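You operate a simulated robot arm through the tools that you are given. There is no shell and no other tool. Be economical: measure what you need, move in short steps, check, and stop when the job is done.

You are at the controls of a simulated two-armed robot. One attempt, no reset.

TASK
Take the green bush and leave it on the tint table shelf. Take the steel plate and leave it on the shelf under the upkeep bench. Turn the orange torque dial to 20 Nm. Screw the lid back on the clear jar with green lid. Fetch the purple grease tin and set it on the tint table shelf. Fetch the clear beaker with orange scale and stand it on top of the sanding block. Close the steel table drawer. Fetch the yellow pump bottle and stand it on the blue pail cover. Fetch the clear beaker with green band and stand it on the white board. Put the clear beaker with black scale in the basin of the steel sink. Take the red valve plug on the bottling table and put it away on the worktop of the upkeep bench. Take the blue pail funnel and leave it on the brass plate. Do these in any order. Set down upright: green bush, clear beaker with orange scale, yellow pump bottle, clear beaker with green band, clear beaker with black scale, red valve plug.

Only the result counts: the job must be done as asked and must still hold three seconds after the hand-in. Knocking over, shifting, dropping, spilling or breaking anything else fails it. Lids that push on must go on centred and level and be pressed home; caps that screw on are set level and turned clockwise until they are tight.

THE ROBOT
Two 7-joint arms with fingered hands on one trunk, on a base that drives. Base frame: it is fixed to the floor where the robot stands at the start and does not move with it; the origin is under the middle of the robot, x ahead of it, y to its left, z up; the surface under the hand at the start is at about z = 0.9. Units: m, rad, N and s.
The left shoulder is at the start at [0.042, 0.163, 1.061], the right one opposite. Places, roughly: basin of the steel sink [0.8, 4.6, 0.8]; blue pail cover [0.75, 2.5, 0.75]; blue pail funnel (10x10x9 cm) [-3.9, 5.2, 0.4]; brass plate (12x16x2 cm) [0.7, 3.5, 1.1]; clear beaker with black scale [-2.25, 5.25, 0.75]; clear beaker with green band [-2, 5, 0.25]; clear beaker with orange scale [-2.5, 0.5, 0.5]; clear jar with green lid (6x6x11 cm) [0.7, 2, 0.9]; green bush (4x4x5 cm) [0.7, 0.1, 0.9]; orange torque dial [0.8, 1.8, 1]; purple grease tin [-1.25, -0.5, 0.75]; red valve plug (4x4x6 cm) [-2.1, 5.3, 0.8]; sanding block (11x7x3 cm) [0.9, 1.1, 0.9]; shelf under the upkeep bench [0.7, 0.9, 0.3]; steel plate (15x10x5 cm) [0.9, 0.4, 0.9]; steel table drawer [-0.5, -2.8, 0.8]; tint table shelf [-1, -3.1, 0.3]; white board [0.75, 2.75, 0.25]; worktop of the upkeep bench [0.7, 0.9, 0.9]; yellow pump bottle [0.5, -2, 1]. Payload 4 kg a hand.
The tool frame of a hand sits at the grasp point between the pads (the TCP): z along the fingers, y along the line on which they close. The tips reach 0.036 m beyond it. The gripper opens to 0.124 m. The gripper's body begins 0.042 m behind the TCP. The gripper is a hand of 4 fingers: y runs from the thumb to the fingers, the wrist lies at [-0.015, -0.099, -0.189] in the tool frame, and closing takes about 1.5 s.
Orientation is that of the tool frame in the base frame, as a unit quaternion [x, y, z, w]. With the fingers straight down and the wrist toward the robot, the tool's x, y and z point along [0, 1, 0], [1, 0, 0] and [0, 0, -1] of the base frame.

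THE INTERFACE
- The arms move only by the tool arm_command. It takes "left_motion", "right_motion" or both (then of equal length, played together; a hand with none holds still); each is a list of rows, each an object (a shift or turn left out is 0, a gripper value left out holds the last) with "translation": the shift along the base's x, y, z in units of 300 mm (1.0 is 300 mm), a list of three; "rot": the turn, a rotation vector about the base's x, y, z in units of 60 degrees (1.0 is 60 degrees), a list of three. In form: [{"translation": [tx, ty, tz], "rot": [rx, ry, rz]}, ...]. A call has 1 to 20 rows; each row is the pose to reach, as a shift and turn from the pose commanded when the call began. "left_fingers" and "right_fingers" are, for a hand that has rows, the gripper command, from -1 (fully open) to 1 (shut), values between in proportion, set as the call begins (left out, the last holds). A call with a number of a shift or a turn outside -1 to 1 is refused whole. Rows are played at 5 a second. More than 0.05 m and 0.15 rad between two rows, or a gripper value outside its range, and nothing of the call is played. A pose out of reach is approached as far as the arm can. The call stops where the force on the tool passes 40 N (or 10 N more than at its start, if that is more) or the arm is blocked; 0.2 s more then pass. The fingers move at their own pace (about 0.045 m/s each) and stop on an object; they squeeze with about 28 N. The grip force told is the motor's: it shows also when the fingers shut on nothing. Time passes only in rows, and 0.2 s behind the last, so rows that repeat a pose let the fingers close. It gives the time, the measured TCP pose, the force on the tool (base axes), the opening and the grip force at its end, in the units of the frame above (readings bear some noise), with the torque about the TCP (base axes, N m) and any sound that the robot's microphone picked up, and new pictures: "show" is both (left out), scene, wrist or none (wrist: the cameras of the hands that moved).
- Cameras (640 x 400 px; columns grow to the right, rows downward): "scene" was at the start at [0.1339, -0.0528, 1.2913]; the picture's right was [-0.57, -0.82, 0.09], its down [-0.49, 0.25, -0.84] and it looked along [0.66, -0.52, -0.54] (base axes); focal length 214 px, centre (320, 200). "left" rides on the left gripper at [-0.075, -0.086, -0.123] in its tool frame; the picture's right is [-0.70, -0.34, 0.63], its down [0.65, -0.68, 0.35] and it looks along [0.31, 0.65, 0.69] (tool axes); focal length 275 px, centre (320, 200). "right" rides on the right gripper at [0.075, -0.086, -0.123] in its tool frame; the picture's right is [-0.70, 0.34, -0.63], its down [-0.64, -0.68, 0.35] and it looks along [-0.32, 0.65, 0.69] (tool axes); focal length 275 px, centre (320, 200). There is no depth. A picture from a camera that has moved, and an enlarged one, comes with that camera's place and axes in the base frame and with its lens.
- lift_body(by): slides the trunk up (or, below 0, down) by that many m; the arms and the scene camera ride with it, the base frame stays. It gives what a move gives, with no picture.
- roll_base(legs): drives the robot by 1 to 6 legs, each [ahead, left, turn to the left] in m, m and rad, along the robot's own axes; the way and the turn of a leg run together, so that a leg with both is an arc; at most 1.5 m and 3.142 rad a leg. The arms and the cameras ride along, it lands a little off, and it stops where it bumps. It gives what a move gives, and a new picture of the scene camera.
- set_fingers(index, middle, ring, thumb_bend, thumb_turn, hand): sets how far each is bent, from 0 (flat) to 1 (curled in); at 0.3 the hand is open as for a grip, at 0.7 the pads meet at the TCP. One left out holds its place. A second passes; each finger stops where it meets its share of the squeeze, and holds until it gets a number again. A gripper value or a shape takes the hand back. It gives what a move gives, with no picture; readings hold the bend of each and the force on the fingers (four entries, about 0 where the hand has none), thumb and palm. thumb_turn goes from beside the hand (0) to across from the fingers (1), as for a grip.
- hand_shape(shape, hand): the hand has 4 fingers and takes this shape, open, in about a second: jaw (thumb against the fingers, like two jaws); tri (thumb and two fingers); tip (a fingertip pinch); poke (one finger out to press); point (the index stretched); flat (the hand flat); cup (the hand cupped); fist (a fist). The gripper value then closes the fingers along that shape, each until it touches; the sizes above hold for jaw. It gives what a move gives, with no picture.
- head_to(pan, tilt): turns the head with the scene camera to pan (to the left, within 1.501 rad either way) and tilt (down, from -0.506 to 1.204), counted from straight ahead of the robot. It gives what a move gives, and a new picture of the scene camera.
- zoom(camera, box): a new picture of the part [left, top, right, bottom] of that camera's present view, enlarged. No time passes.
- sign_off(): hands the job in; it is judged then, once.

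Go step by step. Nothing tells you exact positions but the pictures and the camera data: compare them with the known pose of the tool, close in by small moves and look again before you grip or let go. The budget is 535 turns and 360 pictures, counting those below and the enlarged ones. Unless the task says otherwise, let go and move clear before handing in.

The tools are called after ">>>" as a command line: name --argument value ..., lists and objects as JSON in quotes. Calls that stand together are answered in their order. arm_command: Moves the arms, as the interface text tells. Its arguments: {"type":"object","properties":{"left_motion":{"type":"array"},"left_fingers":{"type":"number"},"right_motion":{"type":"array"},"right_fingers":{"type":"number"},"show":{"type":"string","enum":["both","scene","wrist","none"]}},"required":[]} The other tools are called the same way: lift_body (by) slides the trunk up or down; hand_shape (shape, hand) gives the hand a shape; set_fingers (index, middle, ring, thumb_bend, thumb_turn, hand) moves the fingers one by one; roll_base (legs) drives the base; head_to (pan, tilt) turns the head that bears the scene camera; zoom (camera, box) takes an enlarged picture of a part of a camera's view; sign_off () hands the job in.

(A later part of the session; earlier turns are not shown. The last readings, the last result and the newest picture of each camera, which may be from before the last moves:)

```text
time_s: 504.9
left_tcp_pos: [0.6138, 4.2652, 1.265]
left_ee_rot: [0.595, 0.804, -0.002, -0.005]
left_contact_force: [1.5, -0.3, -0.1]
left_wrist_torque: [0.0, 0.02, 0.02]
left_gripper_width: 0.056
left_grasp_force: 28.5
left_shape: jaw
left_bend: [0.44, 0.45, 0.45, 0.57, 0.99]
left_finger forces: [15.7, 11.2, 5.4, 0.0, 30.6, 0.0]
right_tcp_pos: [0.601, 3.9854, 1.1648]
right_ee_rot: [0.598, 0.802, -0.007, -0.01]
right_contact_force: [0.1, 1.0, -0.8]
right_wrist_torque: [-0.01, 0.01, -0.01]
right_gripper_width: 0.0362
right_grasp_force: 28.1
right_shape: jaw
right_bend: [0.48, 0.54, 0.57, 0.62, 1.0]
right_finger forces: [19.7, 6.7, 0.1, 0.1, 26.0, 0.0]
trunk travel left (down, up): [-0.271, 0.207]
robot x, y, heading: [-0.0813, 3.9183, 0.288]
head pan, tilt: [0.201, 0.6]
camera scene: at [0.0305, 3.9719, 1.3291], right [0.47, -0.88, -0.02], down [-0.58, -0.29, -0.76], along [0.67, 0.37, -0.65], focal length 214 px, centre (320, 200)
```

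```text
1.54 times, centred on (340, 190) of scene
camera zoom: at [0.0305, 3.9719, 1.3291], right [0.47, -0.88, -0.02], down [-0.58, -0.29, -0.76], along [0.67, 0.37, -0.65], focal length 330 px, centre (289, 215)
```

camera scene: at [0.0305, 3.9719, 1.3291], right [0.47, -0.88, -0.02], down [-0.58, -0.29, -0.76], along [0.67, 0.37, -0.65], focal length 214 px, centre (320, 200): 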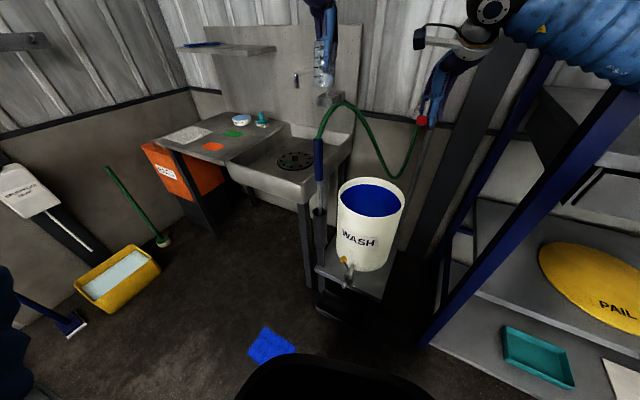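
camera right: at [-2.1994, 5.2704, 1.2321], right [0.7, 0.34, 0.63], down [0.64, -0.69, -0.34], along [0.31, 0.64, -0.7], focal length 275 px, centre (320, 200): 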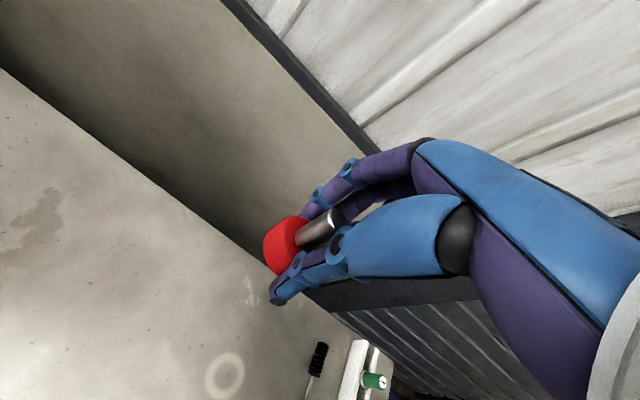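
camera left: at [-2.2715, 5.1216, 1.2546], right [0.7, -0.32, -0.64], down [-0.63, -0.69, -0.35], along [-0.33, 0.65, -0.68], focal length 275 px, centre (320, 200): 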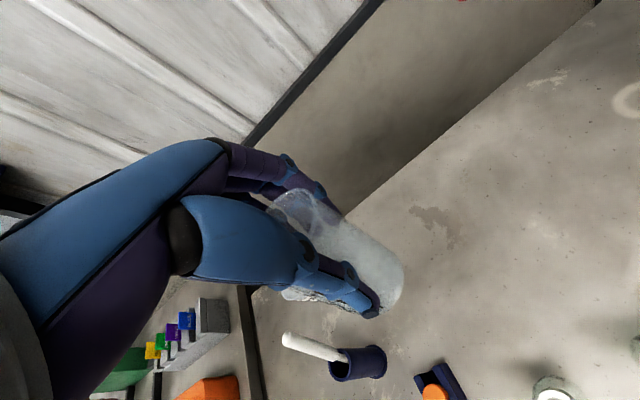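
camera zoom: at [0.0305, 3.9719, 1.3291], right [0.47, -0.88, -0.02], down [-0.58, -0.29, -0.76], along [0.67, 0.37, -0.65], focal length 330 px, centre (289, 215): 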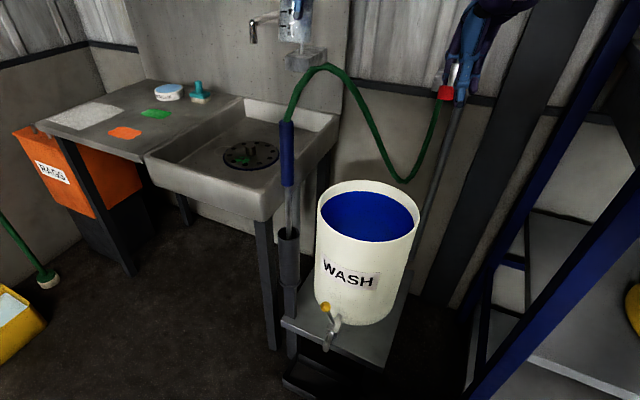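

The lance is untouched in its holder. The basin spans roughly x 0.52–1.05, y 4.31–4.68. Move the left hand high over it, then look down.

>>> arm_command --left_motion '[{"translation": [0.06, 0.15, 0]}, {"translation": [0.12, 0.3, 0]}, {"translation": [0.19, 0.44, -0.03]}, {"translation": [0.27, 0.58, -0.06]}, {"translation": [0.353, 0.7, -0.1]}]' --show "both"

```text
time_s: 506.1
left_tcp_pos: [0.7195, 4.477, 1.2308]
left_ee_rot: [0.595, 0.804, -0.003, -0.006]
left_contact_force: [0.6, 0.0, -0.1]
left_wrist_torque: [-0.02, -0.01, 0.0]
left_gripper_width: 0.0557
left_grasp_force: 28.2
left_shape: jaw
left_bend: [0.45, 0.45, 0.45, 0.57, 0.99]
left_finger forces: [15.6, 11.1, 5.4, 0.1, 30.3, 0.0]
right_tcp_pos: [0.6001, 3.9855, 1.1636]
right_ee_rot: [0.598, 0.801, -0.008, -0.011]
right_contact_force: [0.5, -0.2, -0.5]
right_wrist_torque: [-0.01, -0.03, -0.01]
right_gripper_width: 0.0362
right_grasp_force: 27.8
right_shape: jaw
right_bend: [0.48, 0.54, 0.57, 0.62, 1.0]
right_finger forces: [19.5, 6.6, 0.0, 0.1, 26.1, 0.0]
trunk travel left (down, up): [-0.271, 0.207]
robot x, y, heading: [-0.0812, 3.9175, 0.288]
head pan, tilt: [0.201, 0.6]
camera scene: at [0.0305, 3.9722, 1.329], right [0.47, -0.88, -0.02], down [-0.58, -0.29, -0.76], along [0.67, 0.37, -0.65], focal length 214 px, centre (320, 200)
camera left: at [0.6601, 4.3803, 1.3554], right [-0.13, -0.76, -0.63], down [-0.84, 0.42, -0.34], along [0.52, 0.49, -0.7], focal length 275 px, centre (320, 200)
```

scene: 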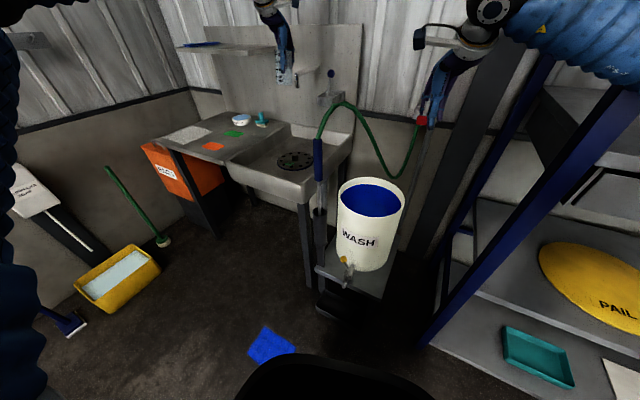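
left: 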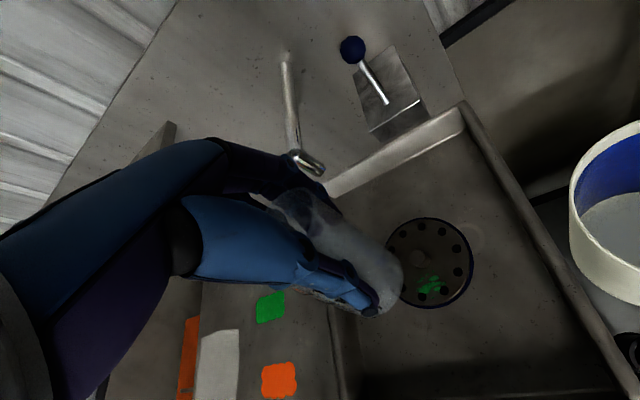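

Drain disc centre is about (0.82, 4.545), floor z≈0.77; I'll set the beaker on the flat floor nearer the front. Descend.

>>> arm_command --left_motion '[{"translation": [-0.04, -0.01, -0.15]}, {"translation": [-0.08, -0.02, -0.3]}, {"translation": [-0.1, -0.02, -0.45]}, {"translation": [-0.1, -0.02, -0.6]}, {"translation": [-0.1, -0.02, -0.75]}, {"translation": [-0.1, -0.02, -0.9]}]' --show "both"

```text
time_s: 507.4
left_tcp_pos: [0.691, 4.4713, 0.9643]
left_ee_rot: [0.595, 0.804, -0.002, -0.005]
left_contact_force: [-0.4, -0.2, -0.1]
left_wrist_torque: [0.03, 0.03, -0.01]
left_gripper_width: 0.0556
left_grasp_force: 28.1
left_shape: jaw
left_bend: [0.45, 0.45, 0.45, 0.57, 0.99]
left_finger forces: [15.5, 11.1, 5.6, 0.0, 29.9, 0.1]
right_tcp_pos: [0.5995, 3.9843, 1.1653]
right_ee_rot: [0.598, 0.802, -0.007, -0.01]
right_contact_force: [0.5, 0.1, -0.7]
right_wrist_torque: [0.02, 0.01, 0.03]
right_gripper_width: 0.0362
right_grasp_force: 27.9
right_shape: jaw
right_bend: [0.48, 0.54, 0.57, 0.62, 1.0]
right_finger forces: [19.6, 6.8, 0.0, 0.0, 26.0, 0.1]
trunk travel left (down, up): [-0.271, 0.207]
robot x, y, heading: [-0.082, 3.9223, 0.29]
head pan, tilt: [0.201, 0.6]
camera scene: at [0.0304, 3.9721, 1.329], right [0.47, -0.88, -0.02], down [-0.58, -0.29, -0.76], along [0.67, 0.37, -0.65], focal length 214 px, centre (320, 200)
camera left: at [0.6323, 4.375, 1.0881], right [-0.12, -0.76, -0.63], down [-0.84, 0.42, -0.34], along [0.52, 0.49, -0.7], focal length 275 px, centre (320, 200)
```

scene: 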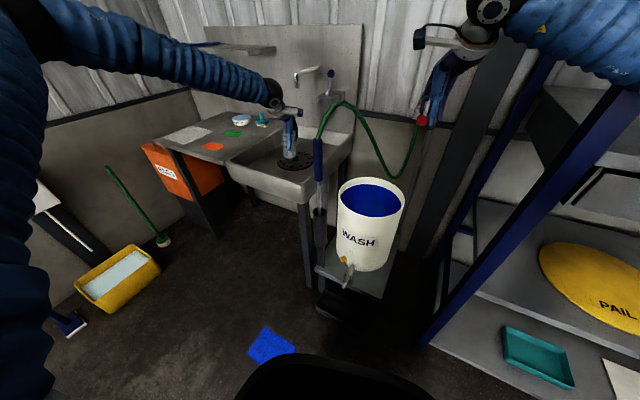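
left: 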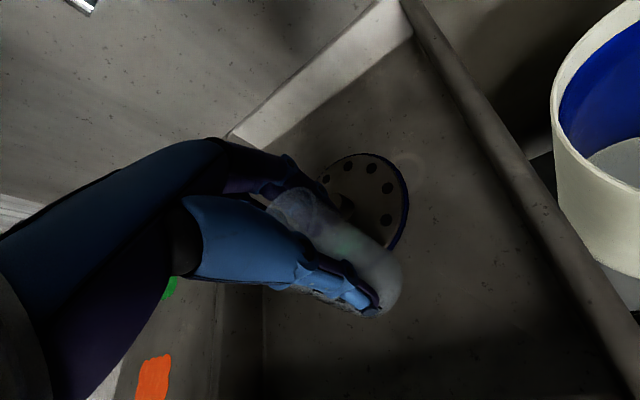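

>>> arm_command --left_motion '[{"translation": [0, 0, -0.12]}, {"translation": [0, 0, -0.22]}, {"translation": [0, 0, -0.3]}]' --show "none"

>>> arm_command --left_motion '[{"translation": [0, 0, -0.02]}, {"translation": [0, 0, -0.04]}]' --show "none"

>>> arm_command --left_motion '[{"translation": [0, 0, -0.02]}, {"translation": [0, 0, -0.04]}]' --show "wrist"

```text
time_s: 508.2
left_tcp_pos: [0.6937, 4.4727, 0.8738]
left_ee_rot: [0.595, 0.804, -0.003, -0.006]
left_contact_force: [0.1, -0.6, -0.4]
left_wrist_torque: [0.02, 0.0, -0.02]
left_gripper_width: 0.0557
left_grasp_force: 27.6
left_shape: jaw
left_bend: [0.45, 0.45, 0.45, 0.57, 0.99]
left_finger forces: [15.4, 11.1, 5.5, 0.0, 29.8, 0.1]
right_tcp_pos: [0.5999, 3.9843, 1.1635]
right_ee_rot: [0.597, 0.802, -0.007, -0.011]
right_contact_force: [0.1, 0.2, -0.1]
right_wrist_torque: [-0.02, 0.04, 0.0]
right_gripper_width: 0.0361
right_grasp_force: 28.1
right_shape: jaw
right_bend: [0.48, 0.54, 0.57, 0.62, 1.0]
right_finger forces: [19.6, 6.6, 0.1, 0.1, 26.0, 0.0]
trunk travel left (down, up): [-0.271, 0.207]
robot x, y, heading: [-0.0806, 3.9174, 0.29]
head pan, tilt: [0.201, 0.6]
```

```text
time_s: 508.9
left_tcp_pos: [0.6917, 4.4708, 0.8621]
left_ee_rot: [0.595, 0.803, -0.001, -0.006]
left_contact_force: [0.6, 0.1, -0.3]
left_wrist_torque: [0.03, 0.0, 0.0]
left_gripper_width: 0.0555
left_grasp_force: 28.0
left_shape: jaw
left_bend: [0.45, 0.45, 0.45, 0.57, 0.99]
left_finger forces: [15.5, 11.1, 5.6, 0.0, 29.7, 0.1]
right_tcp_pos: [0.6, 3.984, 1.1634]
right_ee_rot: [0.598, 0.802, -0.007, -0.01]
right_contact_force: [0.1, -0.2, -0.3]
right_wrist_torque: [-0.03, 0.0, 0.0]
right_gripper_width: 0.0364
right_grasp_force: 27.8
right_shape: jaw
right_bend: [0.48, 0.54, 0.57, 0.62, 1.0]
right_finger forces: [19.6, 6.6, 0.1, 0.0, 26.1, 0.0]
trunk travel left (down, up): [-0.271, 0.207]
robot x, y, heading: [-0.0856, 3.9247, 0.291]
head pan, tilt: [0.201, 0.6]
```

```text
time_s: 509.4
left_tcp_pos: [0.6911, 4.4724, 0.854]
left_ee_rot: [0.594, 0.804, 0.0, -0.004]
left_contact_force: [-4.3, -1.5, 22.7]
left_wrist_torque: [0.09, -0.2, 0.06]
left_gripper_width: 0.0557
left_grasp_force: 28.2
left_shape: jaw
left_bend: [0.45, 0.45, 0.46, 0.57, 0.99]
left_finger forces: [14.7, 10.6, 5.8, 0.0, 36.6, 0.0]
right_tcp_pos: [0.5993, 3.9838, 1.1651]
right_ee_rot: [0.598, 0.802, -0.007, -0.01]
right_contact_force: [0.5, -0.1, -0.7]
right_wrist_torque: [0.0, 0.03, 0.02]
right_gripper_width: 0.036
right_grasp_force: 27.9
right_shape: jaw
right_bend: [0.48, 0.54, 0.57, 0.62, 1.0]
right_finger forces: [19.7, 6.7, 0.1, 0.1, 26.0, 0.1]
trunk travel left (down, up): [-0.271, 0.207]
robot x, y, heading: [-0.085, 3.9215, 0.293]
head pan, tilt: [0.201, 0.6]
camera left: at [0.6307, 4.3752, 0.9777], right [-0.12, -0.76, -0.64], down [-0.84, 0.42, -0.34], along [0.52, 0.49, -0.69], focal length 275 px, centre (320, 200)
```

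left: 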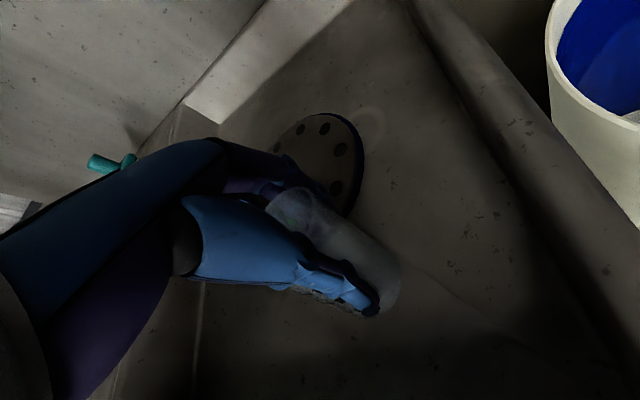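

Contact with the basin floor. Open and lift clear.

>>> arm_command --left_motion '[{"translation": [0, 0, 0.008]}, {"translation": [0, 0, 0.008]}, {"translation": [0, 0, 0.008]}, {"translation": [0, 0, 0.008]}, {"translation": [0, 0, 0.008]}, {"translation": [0, 0, 0.008]}, {"translation": [0, 0, 0.12]}, {"translation": [0, 0, 0.26]}, {"translation": [0, 0, 0.4]}, {"translation": [0, 0, 0.55]}, {"translation": [0, 0, 0.7]}]' --left_fingers -1 --show "wrist"

```text
time_s: 511.9
left_tcp_pos: [0.687, 4.4713, 1.0588]
left_ee_rot: [0.595, 0.804, -0.002, -0.006]
left_contact_force: [0.3, -0.3, -0.8]
left_wrist_torque: [0.02, 0.0, 0.01]
left_gripper_width: 0.1237
left_grasp_force: 0.0
left_shape: jaw
left_bend: [0.3, 0.3, 0.3, 0.3, 0.98]
left_finger forces: [0.1, 0.0, 0.0, 0.0, 0.1, 0.0]
right_tcp_pos: [0.6004, 3.9844, 1.1629]
right_ee_rot: [0.597, 0.802, -0.007, -0.01]
right_contact_force: [1.1, -0.1, -1.3]
right_wrist_torque: [0.0, 0.0, -0.01]
right_gripper_width: 0.0364
right_grasp_force: 28.3
right_shape: jaw
right_bend: [0.48, 0.54, 0.57, 0.62, 1.0]
right_finger forces: [19.5, 6.6, 0.0, 0.0, 25.9, 0.0]
trunk travel left (down, up): [-0.271, 0.207]
robot x, y, heading: [-0.08, 3.9215, 0.293]
head pan, tilt: [0.201, 0.6]
camera left: at [0.628, 4.374, 1.1832], right [-0.13, -0.76, -0.63], down [-0.84, 0.42, -0.33], along [0.52, 0.49, -0.7], focal length 275 px, centre (320, 200)
```

left: 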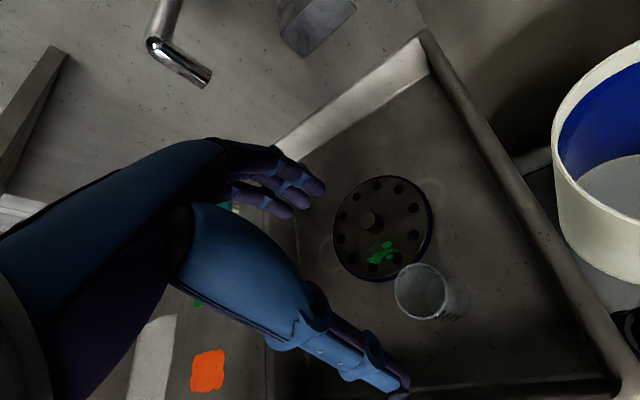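

The beaker stands in the basin. Pull the left hand in, then drive south to the upkeep bench with the plug.

>>> arm_command --left_motion '[{"translation": [-0.05, -0.03, 0.15]}, {"translation": [-0.1, -0.06, 0.3]}, {"translation": [-0.2, -0.1, 0.42]}, {"translation": [-0.33, -0.14, 0.5]}, {"translation": [-0.46, -0.18, 0.55]}, {"translation": [-0.6, -0.22, 0.55]}, {"translation": [-0.74, -0.26, 0.55]}]' --show "none"

>>> roll_base --legs '[[-0.45, 0, 0], [0, 0, -0.29], [0, -1.5, 0], [0, -1.5, 0], [0, -0.45, 0], [0.2, 0, 0]]'

```text
time_s: 513.5
left_tcp_pos: [0.4647, 4.3899, 1.2224]
left_ee_rot: [0.594, 0.804, -0.003, -0.004]
left_contact_force: [-0.2, 0.3, -0.1]
left_wrist_torque: [-0.05, 0.0, 0.03]
left_gripper_width: 0.1238
left_grasp_force: 0.1
left_shape: jaw
left_bend: [0.3, 0.3, 0.3, 0.3, 0.98]
left_finger forces: [0.1, 0.0, 0.1, 0.0, 0.0, 0.0]
right_tcp_pos: [0.6008, 3.9844, 1.1648]
right_ee_rot: [0.598, 0.801, -0.008, -0.01]
right_contact_force: [-0.2, 0.2, -0.3]
right_wrist_torque: [-0.01, -0.03, 0.02]
right_gripper_width: 0.0362
right_grasp_force: 28.0
right_shape: jaw
right_bend: [0.48, 0.54, 0.57, 0.62, 1.0]
right_finger forces: [19.6, 6.6, 0.0, 0.0, 26.0, 0.0]
trunk travel left (down, up): [-0.271, 0.207]
robot x, y, heading: [-0.0799, 3.9238, 0.29]
head pan, tilt: [0.201, 0.6]
```

```text
time_s: 534.9
left_tcp_pos: [0.2207, 0.5768, 1.2207]
left_ee_rot: [0.715, 0.699, -0.001, -0.006]
left_contact_force: [-0.6, 0.1, 0.1]
left_wrist_torque: [-0.01, 0.02, 0.0]
left_gripper_width: 0.1239
left_grasp_force: 0.0
left_shape: jaw
left_bend: [0.3, 0.3, 0.3, 0.3, 0.98]
left_finger forces: [0.0, 0.0, 0.1, 0.1, 0.0, 0.1]
right_tcp_pos: [0.2182, 0.1472, 1.1628]
right_ee_rot: [0.718, 0.696, -0.007, -0.011]
right_contact_force: [0.1, -0.2, -1.5]
right_wrist_torque: [0.01, 0.03, 0.01]
right_gripper_width: 0.0363
right_grasp_force: 28.0
right_shape: jaw
right_bend: [0.48, 0.54, 0.57, 0.62, 1.0]
right_finger forces: [19.5, 6.5, 0.0, 0.0, 25.7, 0.0]
trunk travel left (down, up): [-0.271, 0.207]
robot x, y, heading: [-0.4513, 0.3023, -0.027]
head pan, tilt: [0.201, 0.6]
camera scene: at [-0.3252, 0.316, 1.3289], right [0.17, -0.99, -0.02], down [-0.64, -0.09, -0.76], along [0.75, 0.14, -0.65], focal length 214 px, centre (320, 200)
```

scene: 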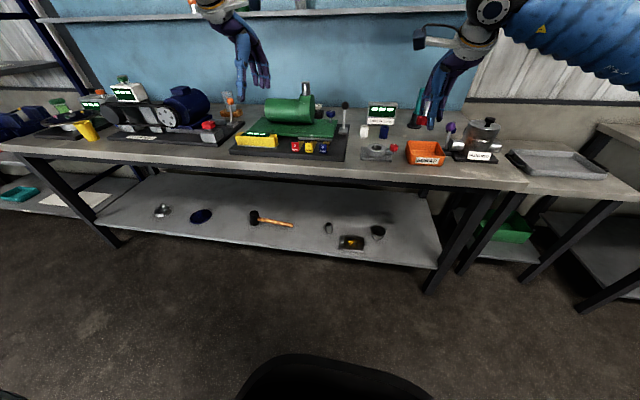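

>>> roll_base --legs '[[0.25, -0.03, 0.02]]'

>>> arm_command --right_motion '[{"translation": [0.15, -0.01, 0]}, {"translation": [0.3, -0.02, 0]}, {"translation": [0.45, -0.03, -0.03]}, {"translation": [0.6, -0.04, -0.06]}]' --show "wrist"

```text
time_s: 536.7
left_tcp_pos: [0.4693, 0.5483, 1.2219]
left_ee_rot: [0.712, 0.702, -0.003, -0.007]
left_contact_force: [-0.2, 0.2, -0.5]
left_wrist_torque: [-0.01, 0.03, -0.02]
left_gripper_width: 0.1241
left_grasp_force: 0.0
left_shape: jaw
left_bend: [0.3, 0.3, 0.3, 0.3, 0.98]
left_finger forces: [0.0, 0.0, 0.1, 0.0, 0.0, 0.0]
right_tcp_pos: [0.4718, 0.1197, 1.1624]
right_ee_rot: [0.715, 0.699, -0.007, -0.011]
right_contact_force: [1.0, 0.2, -1.1]
right_wrist_torque: [-0.03, 0.0, -0.04]
right_gripper_width: 0.036
right_grasp_force: 28.1
right_shape: jaw
right_bend: [0.48, 0.54, 0.57, 0.62, 1.0]
right_finger forces: [19.4, 6.6, 0.0, 0.1, 25.6, 0.0]
trunk travel left (down, up): [-0.271, 0.207]
robot x, y, heading: [-0.1956, 0.2676, -0.024]
head pan, tilt: [0.201, 0.6]
camera scene: at [-0.0736, 0.2809, 1.3289], right [0.18, -0.98, -0.02], down [-0.64, -0.1, -0.76], along [0.75, 0.15, -0.65], focal length 214 px, centre (320, 200)
```

scene: 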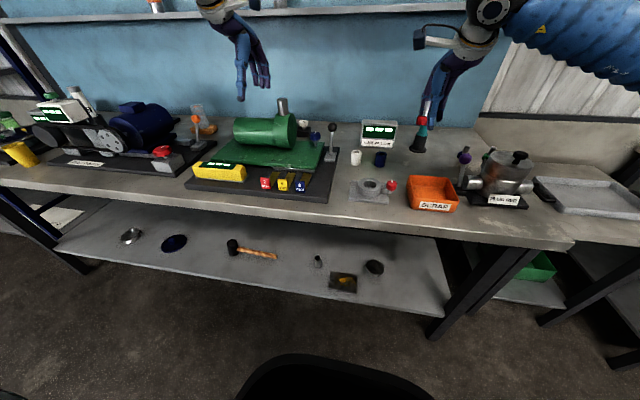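

```text
time_s: 537.7
left_tcp_pos: [0.4691, 0.5487, 1.2212]
left_ee_rot: [0.711, 0.703, -0.003, -0.006]
left_contact_force: [0.4, 0.0, 0.8]
left_wrist_torque: [-0.01, 0.03, -0.04]
left_gripper_width: 0.1238
left_grasp_force: 0.1
left_shape: jaw
left_bend: [0.3, 0.3, 0.3, 0.3, 0.98]
left_finger forces: [0.0, 0.0, 0.0, 0.0, 0.0, 0.0]
right_tcp_pos: [0.6556, 0.1056, 1.1428]
right_ee_rot: [0.714, 0.7, -0.007, -0.012]
right_contact_force: [0.7, 0.8, -0.7]
right_wrist_torque: [-0.01, 0.01, 0.0]
right_gripper_width: 0.036
right_grasp_force: 28.2
right_shape: jaw
right_bend: [0.48, 0.54, 0.57, 0.62, 1.0]
right_finger forces: [19.5, 6.5, 0.0, 0.0, 25.6, 0.1]
trunk travel left (down, up): [-0.271, 0.207]
robot x, y, heading: [-0.1994, 0.267, -0.023]
head pan, tilt: [0.201, 0.6]
camera right: at [0.5736, 0.1802, 1.2691], right [0.34, -0.71, 0.62], down [-0.7, -0.63, -0.33], along [0.62, -0.32, -0.71], focal length 275 px, centre (320, 200)
```

right: 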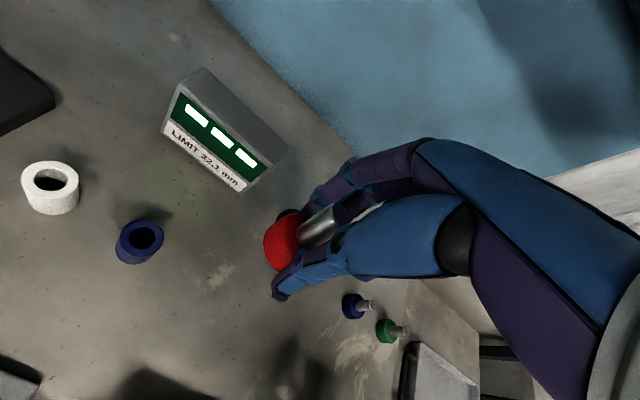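

The free spot is below. Lower the plug.

>>> arm_command --right_motion '[{"translation": [0, 0, -0.15]}, {"translation": [0, 0, -0.3]}, {"translation": [0, 0, -0.45]}, {"translation": [0, 0, -0.57]}, {"translation": [0, 0, -0.62]}, {"translation": [0, 0, -0.65]}]' --show "none"

>>> arm_command --right_motion '[{"translation": [0, 0, -0.012]}, {"translation": [0, 0, -0.024]}, {"translation": [0, 0, -0.036]}]' --show "wrist"

```text
time_s: 539.1
left_tcp_pos: [0.4676, 0.5498, 1.2217]
left_ee_rot: [0.711, 0.704, -0.002, -0.006]
left_contact_force: [-0.3, -0.4, -0.4]
left_wrist_torque: [0.01, -0.02, -0.02]
left_gripper_width: 0.1237
left_grasp_force: 0.0
left_shape: jaw
left_bend: [0.3, 0.3, 0.3, 0.3, 0.98]
left_finger forces: [0.1, 0.0, 0.0, 0.0, 0.0, 0.1]
right_tcp_pos: [0.6506, 0.1062, 0.9496]
right_ee_rot: [0.714, 0.7, -0.007, -0.012]
right_contact_force: [0.4, 0.0, -1.2]
right_wrist_torque: [-0.01, -0.01, -0.01]
right_gripper_width: 0.0362
right_grasp_force: 28.8
right_shape: jaw
right_bend: [0.48, 0.54, 0.57, 0.62, 1.0]
right_finger forces: [19.2, 6.4, 0.1, 0.1, 25.3, 0.0]
trunk travel left (down, up): [-0.271, 0.207]
robot x, y, heading: [-0.1982, 0.2673, -0.016]
head pan, tilt: [0.201, 0.6]
```

```text
time_s: 539.9
left_tcp_pos: [0.4676, 0.5471, 1.2232]
left_ee_rot: [0.711, 0.703, -0.002, -0.006]
left_contact_force: [-0.3, 0.1, 0.4]
left_wrist_torque: [0.0, 0.01, -0.01]
left_gripper_width: 0.1238
left_grasp_force: 0.1
left_shape: jaw
left_bend: [0.3, 0.3, 0.3, 0.3, 0.98]
left_finger forces: [0.0, 0.0, 0.0, 0.1, 0.0, 0.1]
right_tcp_pos: [0.6507, 0.1073, 0.9409]
right_ee_rot: [0.715, 0.699, -0.006, -0.011]
right_contact_force: [-1.2, 0.1, 5.1]
right_wrist_torque: [0.03, -0.08, 0.01]
right_gripper_width: 0.0363
right_grasp_force: 27.8
right_shape: jaw
right_bend: [0.48, 0.54, 0.57, 0.62, 1.0]
right_finger forces: [18.6, 6.4, 0.1, 0.1, 27.9, 0.0]
trunk travel left (down, up): [-0.271, 0.207]
robot x, y, heading: [-0.2007, 0.2668, -0.02]
head pan, tilt: [0.201, 0.6]
camera right: at [0.5691, 0.1821, 1.0677], right [0.34, -0.71, 0.62], down [-0.7, -0.63, -0.33], along [0.63, -0.32, -0.71], focal length 275 px, centre (320, 200)
```

right: 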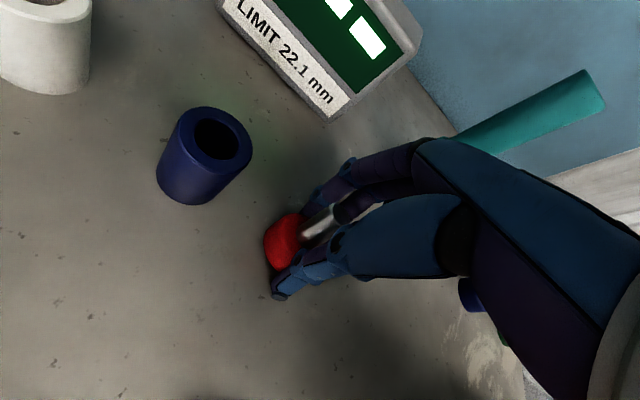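

Contact. Open partially and lift.

>>> arm_command --right_motion '[{}, {}, {}, {}, {}, {"translation": [0, 0, 0.1]}, {"translation": [0, 0, 0.24]}, {"translation": [0, 0, 0.38]}, {"translation": [0, 0, 0.52]}]' --right_fingers -0.5 --show "wrist"

```text
time_s: 541.9
left_tcp_pos: [0.4665, 0.5482, 1.2228]
left_ee_rot: [0.711, 0.703, -0.002, -0.006]
left_contact_force: [-0.7, 0.4, -0.4]
left_wrist_torque: [-0.02, 0.01, 0.01]
left_gripper_width: 0.1239
left_grasp_force: 0.1
left_shape: jaw
left_bend: [0.3, 0.3, 0.3, 0.3, 0.98]
left_finger forces: [0.0, 0.1, 0.0, 0.0, 0.0, 0.1]
right_tcp_pos: [0.6499, 0.1064, 1.1009]
right_ee_rot: [0.715, 0.699, -0.006, -0.012]
right_contact_force: [-0.2, -0.4, -0.1]
right_wrist_torque: [-0.01, -0.04, 0.0]
right_gripper_width: 0.0929
right_grasp_force: 0.2
right_shape: jaw
right_bend: [0.33, 0.36, 0.35, 0.0, 0.99]
right_finger forces: [0.0, 0.0, 0.1, 0.1, 0.1, 0.0]
trunk travel left (down, up): [-0.271, 0.207]
robot x, y, heading: [-0.2013, 0.2639, -0.016]
head pan, tilt: [0.201, 0.6]
camera right: at [0.5687, 0.1825, 1.226], right [0.34, -0.71, 0.62], down [-0.7, -0.63, -0.33], along [0.62, -0.32, -0.71], focal length 275 px, centre (320, 200)
```

right: 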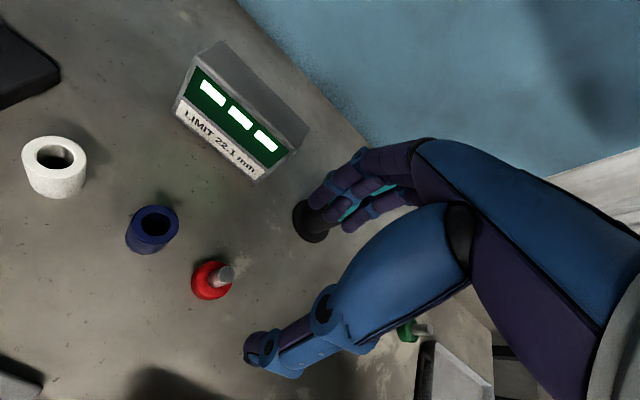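

The plug stands upright on the worktop. Last trip: green-band beaker and blue funnel. Back off and shape both hands (sideways pinch, 60° pitch).

>>> roll_base --legs '[[-0.4, 0, 0.016]]'

>>> arm_command --right_motion '[{"rot": [0.056, -0.056, -0.096]}, {"rot": [0.111, -0.111, -0.193]}, {"rot": [0.167, -0.167, -0.289]}, {"rot": [0.222, -0.222, -0.385]}, {"rot": [0.278, -0.278, -0.482]}, {"rot": [0.334, -0.334, -0.578]}, {"rot": [0.389, -0.389, -0.674]}]' --left_motion '[{"rot": [-0.056, -0.056, 0.096]}, {"rot": [-0.111, -0.111, 0.193]}, {"rot": [-0.167, -0.167, 0.289]}, {"rot": [-0.222, -0.222, 0.385]}, {"rot": [-0.278, -0.278, 0.482]}, {"rot": [-0.334, -0.334, 0.578]}, {"rot": [-0.389, -0.389, 0.674]}]' --show "none"

>>> arm_command --right_motion '[{"rot": [0.056, -0.056, -0.096]}, {"rot": [0.111, -0.111, -0.193]}, {"rot": [0.167, -0.167, -0.289]}, {"rot": [0.222, -0.222, -0.385]}, {"rot": [0.278, -0.278, -0.482]}, {"rot": [0.334, -0.334, -0.578]}, {"rot": [0.389, -0.389, -0.674]}]' --left_motion '[{"rot": [-0.056, -0.056, 0.096]}, {"rot": [-0.111, -0.111, 0.193]}, {"rot": [-0.167, -0.167, 0.289]}, {"rot": [-0.222, -0.222, 0.385]}, {"rot": [-0.278, -0.278, 0.482]}, {"rot": [-0.334, -0.334, 0.578]}, {"rot": [-0.389, -0.389, 0.674]}]' --show "none"

>>> roll_base --legs '[[0, 0, 1.57], [1.5, 0, 0], [1.5, 0, 0], [0.68, 0, 0], [0, 1.45, 0], [0, 0.3, 0]]'

```text
time_s: 544.4
left_tcp_pos: [0.0578, 0.5648, 1.2226]
left_ee_rot: [0.705, 0.709, -0.002, -0.006]
left_contact_force: [0.2, 0.4, -0.6]
left_wrist_torque: [0.0, -0.03, 0.02]
left_gripper_width: 0.1237
left_grasp_force: 0.0
left_shape: jaw
left_bend: [0.3, 0.3, 0.3, 0.3, 0.98]
left_finger forces: [0.0, 0.1, 0.0, 0.0, 0.0, 0.0]
right_tcp_pos: [0.2493, 0.1268, 1.1]
right_ee_rot: [0.709, 0.705, -0.006, -0.011]
right_contact_force: [-0.5, -0.1, -0.1]
right_wrist_torque: [0.01, 0.03, -0.01]
right_gripper_width: 0.093
right_grasp_force: 0.1
right_shape: jaw
right_bend: [0.33, 0.36, 0.35, 0.0, 0.99]
right_finger forces: [0.0, 0.1, 0.0, 0.1, 0.0, 0.0]
trunk travel left (down, up): [-0.271, 0.207]
robot x, y, heading: [-0.5978, 0.2732, -0.002]
head pan, tilt: [0.201, 0.6]
camera scene: at [-0.4792, 0.288, 1.3291], right [0.2, -0.98, -0.02], down [-0.64, -0.11, -0.76], along [0.75, 0.16, -0.65], focal length 214 px, centre (320, 200)
```

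scene: 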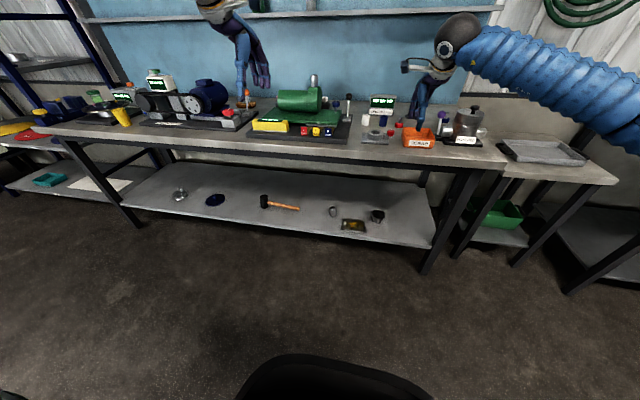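

```text
time_s: 546.0
left_tcp_pos: [0.0588, 0.5641, 1.2213]
left_ee_rot: [0.393, 0.878, -0.005, 0.273]
left_contact_force: [0.3, -0.4, 0.1]
left_wrist_torque: [-0.01, -0.01, 0.01]
left_gripper_width: 0.1238
left_grasp_force: 0.1
left_shape: jaw
left_bend: [0.3, 0.3, 0.3, 0.3, 0.98]
left_finger forces: [0.1, 0.0, 0.0, 0.1, 0.0, 0.1]
right_tcp_pos: [0.2509, 0.1272, 1.0987]
right_ee_rot: [0.876, 0.395, 0.277, -0.013]
right_contact_force: [0.3, 0.7, 0.3]
right_wrist_torque: [0.0, -0.01, -0.02]
right_gripper_width: 0.0931
right_grasp_force: 0.0
right_shape: jaw
right_bend: [0.33, 0.36, 0.35, 0.0, 0.99]
right_finger forces: [0.0, 0.0, 0.0, 0.0, 0.0, 0.0]
trunk travel left (down, up): [-0.271, 0.207]
robot x, y, heading: [-0.5949, 0.2706, -0.003]
head pan, tilt: [0.201, 0.6]
```

```text
time_s: 547.6
left_tcp_pos: [0.0536, 0.5639, 1.2409]
left_ee_rot: [0.001, 0.861, -0.004, 0.509]
left_contact_force: [1.2, -0.5, -5.0]
left_wrist_torque: [0.05, -0.36, 0.1]
left_gripper_width: 0.1238
left_grasp_force: 0.0
left_shape: jaw
left_bend: [0.3, 0.3, 0.3, 0.3, 0.97]
left_finger forces: [0.1, 0.1, 0.0, 0.0, 0.0, 0.0]
right_tcp_pos: [0.2478, 0.1239, 1.1012]
right_ee_rot: [0.863, 0.004, 0.504, -0.013]
right_contact_force: [-0.8, 0.4, 2.3]
right_wrist_torque: [0.01, 0.07, 0.02]
right_gripper_width: 0.0932
right_grasp_force: 0.0
right_shape: jaw
right_bend: [0.33, 0.36, 0.35, 0.0, 0.99]
right_finger forces: [0.0, 0.1, 0.0, 0.0, 0.0, 0.0]
trunk travel left (down, up): [-0.271, 0.207]
robot x, y, heading: [-0.5977, 0.2683, -0.006]
head pan, tilt: [0.201, 0.6]
```

```text
time_s: 577.8
left_tcp_pos: [-2.8691, 4.456, 1.2229]
left_ee_rot: [0.641, -0.586, -0.362, -0.34]
left_contact_force: [-0.8, -0.1, 0.2]
left_wrist_torque: [0.01, 0.04, 0.0]
left_gripper_width: 0.1237
left_grasp_force: 0.1
left_shape: jaw
left_bend: [0.3, 0.3, 0.3, 0.3, 0.98]
left_finger forces: [0.0, 0.0, 0.0, 0.1, 0.1, 0.1]
right_tcp_pos: [-2.4482, 4.6854, 1.0985]
right_ee_rot: [0.579, 0.641, 0.331, -0.378]
right_contact_force: [0.4, -0.1, 0.2]
right_wrist_torque: [-0.01, -0.01, -0.02]
right_gripper_width: 0.093
right_grasp_force: 0.0
right_shape: jaw
right_bend: [0.33, 0.36, 0.35, 0.0, 0.99]
right_finger forces: [0.0, 0.0, 0.0, 0.1, 0.0, 0.0]
trunk travel left (down, up): [-0.271, 0.207]
robot x, y, heading: [-2.5139, 3.8251, 1.656]
head pan, tilt: [0.201, 0.6]
camera scene: at [-2.5446, 3.9449, 1.329], right [0.96, 0.28, -0.02], down [0.17, -0.62, -0.76], along [-0.23, 0.73, -0.65], focal length 214 px, centre (320, 200)
```

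scene: 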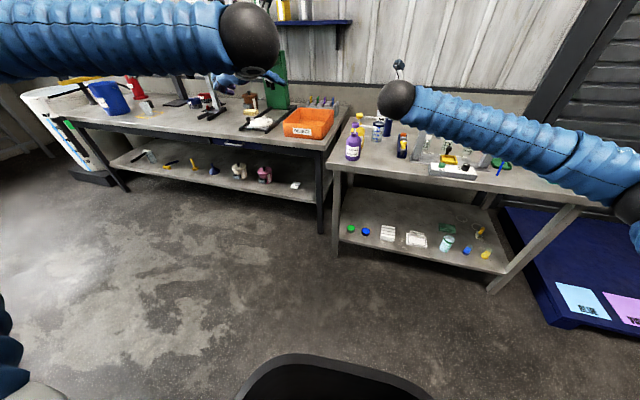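

>>> zoom --camera "scene" --box '[100, 130, 320, 210]'

>>> zoom --camera "scene" --box '[330, 190, 530, 300]'

```text
2.91 times, centred on (210, 170) of scene
camera zoom: at [-2.5446, 3.9449, 1.329], right [0.96, 0.28, -0.02], down [0.17, -0.62, -0.76], along [-0.23, 0.73, -0.65], focal length 624 px, centre (640, 287)
```

zoom: 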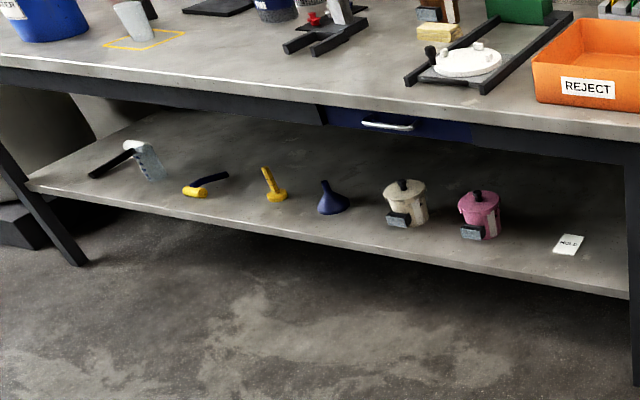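

```text
3.20 times, centred on (430, 245) of scene
camera zoom: at [-2.5446, 3.9449, 1.329], right [0.96, 0.28, -0.02], down [0.17, -0.62, -0.76], along [-0.23, 0.73, -0.65], focal length 686 px, centre (-32, 56)
```

zoom: 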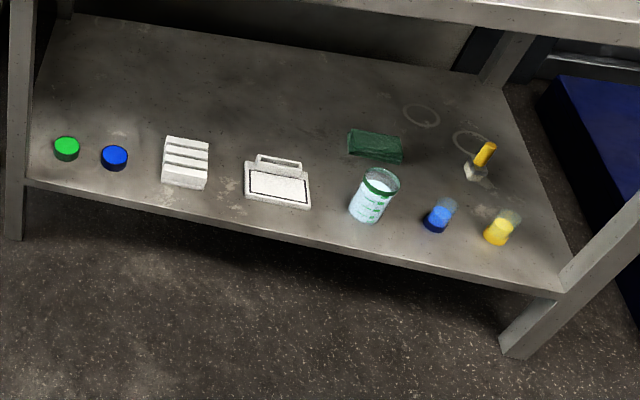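

Green-band beaker at (−2.05, 4.953, z 0.21–0.32); blue funnel at (−3.84, 5.16). Align for the beaker and lower the trunk.

>>> roll_base --legs '[[0, 0, -0.085], [0.08, -0.22, 0]]'

>>> lift_body --by -0.26

>>> arm_command --right_motion '[{"translation": [0.05, -0.03, -0.13]}, {"translation": [0.1, -0.06, -0.26]}, {"translation": [0.15, -0.09, -0.39]}, {"translation": [0.2, -0.1, -0.52]}, {"translation": [0.25, -0.1, -0.65]}, {"translation": [0.3, -0.1, -0.78]}, {"translation": [0.35, -0.1, -0.92]}]' --show "none"

>>> arm_command --right_motion '[{"translation": [0.05, 0, -0.13]}, {"translation": [0.1, 0, -0.26]}, {"translation": [0.15, 0, -0.39]}, {"translation": [0.15, 0, -0.52]}, {"translation": [0.15, 0, -0.65]}, {"translation": [0.15, 0, -0.75]}]' --show "both"

```text
time_s: 580.1
left_tcp_pos: [-2.5875, 4.5666, 1.2229]
left_ee_rot: [-0.613, 0.615, 0.348, 0.355]
left_contact_force: [1.1, 0.5, 0.3]
left_wrist_torque: [0.0, 0.03, 0.04]
left_gripper_width: 0.1236
left_grasp_force: 0.0
left_shape: jaw
left_bend: [0.3, 0.3, 0.3, 0.3, 0.98]
left_finger forces: [0.0, 0.1, 0.0, 0.0, 0.0, 0.0]
right_tcp_pos: [-2.15, 4.7579, 1.0979]
right_ee_rot: [0.607, 0.615, 0.347, -0.365]
right_contact_force: [0.3, -0.3, -0.8]
right_wrist_torque: [0.0, 0.0, 0.03]
right_gripper_width: 0.0927
right_grasp_force: 0.0
right_shape: jaw
right_bend: [0.33, 0.36, 0.35, 0.0, 0.99]
right_finger forces: [0.1, 0.1, 0.0, 0.0, 0.0, 0.0]
trunk travel left (down, up): [-0.271, 0.207]
robot x, y, heading: [-2.2935, 3.9098, 1.569]
head pan, tilt: [0.201, 0.6]
camera scene: at [-2.3101, 4.0292, 1.329], right [0.98, 0.2, -0.02], down [0.11, -0.64, -0.76], along [-0.17, 0.75, -0.65], focal length 214 px, centre (320, 200)
```

scene: 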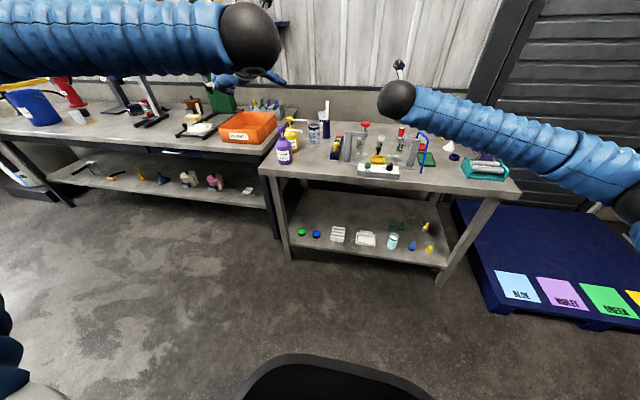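

```text
time_s: 582.7
left_tcp_pos: [-2.5891, 4.5653, 0.9646]
left_ee_rot: [0.613, -0.613, -0.349, -0.356]
left_contact_force: [0.9, -0.1, 0.4]
left_wrist_torque: [-0.02, 0.02, -0.02]
left_gripper_width: 0.1237
left_grasp_force: 0.1
left_shape: jaw
left_bend: [0.3, 0.3, 0.3, 0.3, 0.98]
left_finger forces: [0.0, 0.0, 0.0, 0.0, 0.1, 0.0]
right_tcp_pos: [-2.1532, 4.7574, 0.8403]
right_ee_rot: [0.606, 0.616, 0.348, -0.364]
right_contact_force: [-0.1, 0.2, -0.9]
right_wrist_torque: [0.01, 0.01, -0.01]
right_gripper_width: 0.093
right_grasp_force: 0.0
right_shape: jaw
right_bend: [0.33, 0.36, 0.35, 0.0, 0.99]
right_finger forces: [0.1, 0.0, 0.1, 0.0, 0.0, 0.0]
trunk travel left (down, up): [-0.011, 0.467]
robot x, y, heading: [-2.2952, 3.9041, 1.571]
head pan, tilt: [0.201, 0.6]
```

```text
time_s: 584.3
left_tcp_pos: [-2.5877, 4.5668, 0.9627]
left_ee_rot: [0.614, -0.613, -0.348, -0.354]
left_contact_force: [-1.3, -0.1, -1.3]
left_wrist_torque: [-0.04, 0.0, -0.01]
left_gripper_width: 0.1238
left_grasp_force: 0.0
left_shape: jaw
left_bend: [0.3, 0.3, 0.3, 0.3, 0.98]
left_finger forces: [0.1, 0.1, 0.0, 0.0, 0.1, 0.0]
right_tcp_pos: [-2.0487, 4.7239, 0.56]
right_ee_rot: [0.606, 0.616, 0.347, -0.364]
right_contact_force: [0.0, -0.1, -0.8]
right_wrist_torque: [-0.01, 0.04, -0.03]
right_gripper_width: 0.0928
right_grasp_force: 0.0
right_shape: jaw
right_bend: [0.33, 0.36, 0.35, 0.0, 0.99]
right_finger forces: [0.1, 0.0, 0.0, 0.0, 0.1, 0.0]
trunk travel left (down, up): [-0.011, 0.467]
robot x, y, heading: [-2.2925, 3.9077, 1.573]
head pan, tilt: [0.201, 0.6]
```

```text
time_s: 585.7
left_tcp_pos: [-2.5893, 4.5663, 0.9626]
left_ee_rot: [-0.613, 0.614, 0.347, 0.356]
left_contact_force: [0.1, 0.3, 0.1]
left_wrist_torque: [0.01, 0.0, -0.01]
left_gripper_width: 0.1238
left_grasp_force: 0.1
left_shape: jaw
left_bend: [0.3, 0.3, 0.3, 0.3, 0.98]
left_finger forces: [0.0, 0.0, 0.0, 0.0, 0.0, 0.0]
right_tcp_pos: [-2.0023, 4.7307, 0.3362]
right_ee_rot: [0.607, 0.616, 0.347, -0.363]
right_contact_force: [-0.1, -0.2, -0.2]
right_wrist_torque: [0.01, 0.01, 0.01]
right_gripper_width: 0.0928
right_grasp_force: 0.2
right_shape: jaw
right_bend: [0.33, 0.36, 0.35, 0.0, 0.99]
right_finger forces: [0.0, 0.0, 0.0, 0.0, 0.0, 0.1]
trunk travel left (down, up): [-0.011, 0.467]
robot x, y, heading: [-2.2927, 3.9132, 1.573]
head pan, tilt: [0.201, 0.6]
camera scene: at [-2.3112, 4.1861, 0.9731], right [0.98, 0.17, -0.1], down [0.11, -0.89, -0.44], along [-0.16, 0.42, -0.89], focal length 214 px, centre (320, 200)
camera right: at [-2.0849, 4.6588, 0.4658], right [0.35, -0.89, -0.3], down [-0.69, -0.03, -0.72], along [0.63, 0.46, -0.63], focal length 275 px, centre (320, 200)
```

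scene: 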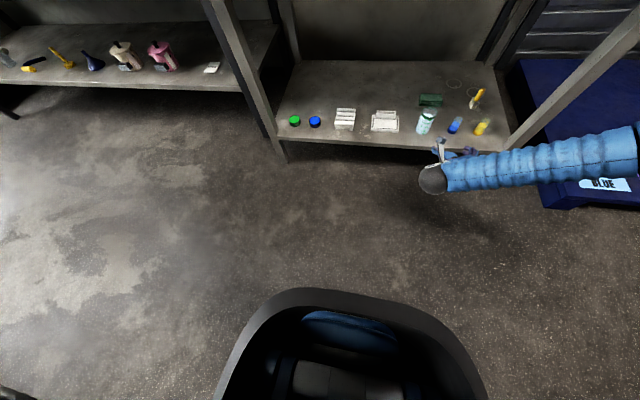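
right: 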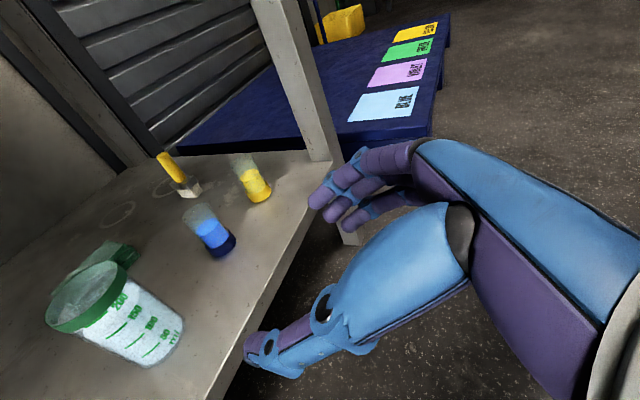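

Beaker axis at (−2.059, 4.965). Approach it.

>>> arm_command --right_motion '[{"translation": [-0.07, 0.08, -0.07]}, {"translation": [-0.13, 0.16, -0.14]}, {"translation": [-0.19, 0.26, -0.205]}, {"translation": [-0.19, 0.41, -0.205]}, {"translation": [-0.19, 0.55, -0.205]}, {"translation": [-0.19, 0.64, -0.205]}]' --show "wrist"

```text
time_s: 587.1
left_tcp_pos: [-2.5892, 4.5657, 0.9627]
left_ee_rot: [-0.613, 0.614, 0.347, 0.355]
left_contact_force: [-0.9, 0.4, -0.5]
left_wrist_torque: [0.02, -0.02, 0.03]
left_gripper_width: 0.1237
left_grasp_force: 0.0
left_shape: jaw
left_bend: [0.3, 0.3, 0.3, 0.3, 0.98]
left_finger forces: [0.0, 0.1, 0.0, 0.1, 0.0, 0.1]
right_tcp_pos: [-2.0572, 4.9209, 0.277]
right_ee_rot: [0.606, 0.616, 0.346, -0.364]
right_contact_force: [-0.2, 0.7, 0.0]
right_wrist_torque: [0.02, 0.02, -0.01]
right_gripper_width: 0.0928
right_grasp_force: 0.0
right_shape: jaw
right_bend: [0.33, 0.36, 0.35, 0.0, 0.99]
right_finger forces: [0.1, 0.0, 0.0, 0.1, 0.0, 0.0]
trunk travel left (down, up): [-0.011, 0.467]
robot x, y, heading: [-2.2947, 3.9066, 1.569]
head pan, tilt: [0.201, 0.6]
camera right: at [-2.1391, 4.8485, 0.4043], right [0.35, -0.89, -0.3], down [-0.69, -0.03, -0.72], along [0.63, 0.46, -0.63], focal length 275 px, centre (320, 200)
```

right: 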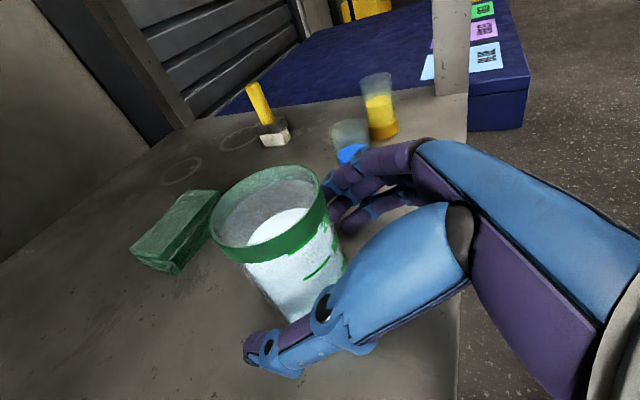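

>>> arm_command --right_motion '[{"translation": [0.02, 0.06, 0]}, {"translation": [0.028, 0.12, 0]}]' --show "none"

>>> arm_command --right_motion '[{}, {}, {}, {}, {}, {}]' --right_fingers 1 --show "wrist"

```text
time_s: 587.7
left_tcp_pos: [-2.5888, 4.5658, 0.9627]
left_ee_rot: [-0.613, 0.614, 0.348, 0.355]
left_contact_force: [-0.5, -0.9, -0.8]
left_wrist_torque: [0.01, -0.06, -0.04]
left_gripper_width: 0.1238
left_grasp_force: 0.1
left_shape: jaw
left_bend: [0.3, 0.3, 0.3, 0.3, 0.98]
left_finger forces: [0.0, 0.0, 0.0, 0.0, 0.0, 0.0]
right_tcp_pos: [-2.049, 4.9574, 0.2771]
right_ee_rot: [0.606, 0.616, 0.346, -0.364]
right_contact_force: [-0.1, 0.5, 0.6]
right_wrist_torque: [0.02, -0.01, -0.01]
right_gripper_width: 0.093
right_grasp_force: 0.0
right_shape: jaw
right_bend: [0.33, 0.36, 0.35, 0.0, 0.99]
right_finger forces: [0.1, 0.0, 0.0, 0.0, 0.4, 0.0]
trunk travel left (down, up): [-0.011, 0.467]
robot x, y, heading: [-2.2967, 3.904, 1.571]
head pan, tilt: [0.201, 0.6]
```

```text
time_s: 589.1
left_tcp_pos: [-2.5896, 4.5661, 0.9631]
left_ee_rot: [0.614, -0.614, -0.348, -0.355]
left_contact_force: [-0.6, 0.7, 0.9]
left_wrist_torque: [0.01, -0.02, 0.02]
left_gripper_width: 0.1238
left_grasp_force: 0.2
left_shape: jaw
left_bend: [0.3, 0.3, 0.3, 0.3, 0.98]
left_finger forces: [0.0, 0.0, 0.0, 0.0, 0.0, 0.1]
right_tcp_pos: [-2.0483, 4.9576, 0.2776]
right_ee_rot: [0.606, 0.616, 0.347, -0.364]
right_contact_force: [-0.4, 1.7, 1.6]
right_wrist_torque: [0.08, -0.05, 0.05]
right_gripper_width: 0.0681
right_grasp_force: 27.8
right_shape: jaw
right_bend: [0.51, 0.48, 0.43, 0.55, 1.0]
right_finger forces: [20.7, 4.8, 3.7, 0.0, 27.8, 0.0]
trunk travel left (down, up): [-0.011, 0.467]
robot x, y, heading: [-2.2989, 3.9047, 1.57]
head pan, tilt: [0.201, 0.6]
camera right: at [-2.1315, 4.8852, 0.4051], right [0.35, -0.89, -0.3], down [-0.69, -0.03, -0.72], along [0.63, 0.46, -0.63], focal length 275 px, centre (320, 200)
```

right: 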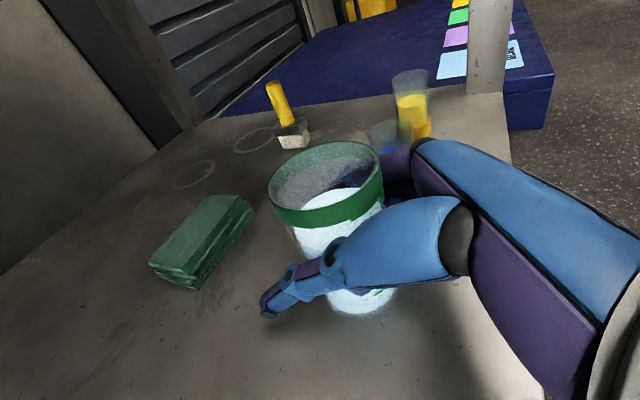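

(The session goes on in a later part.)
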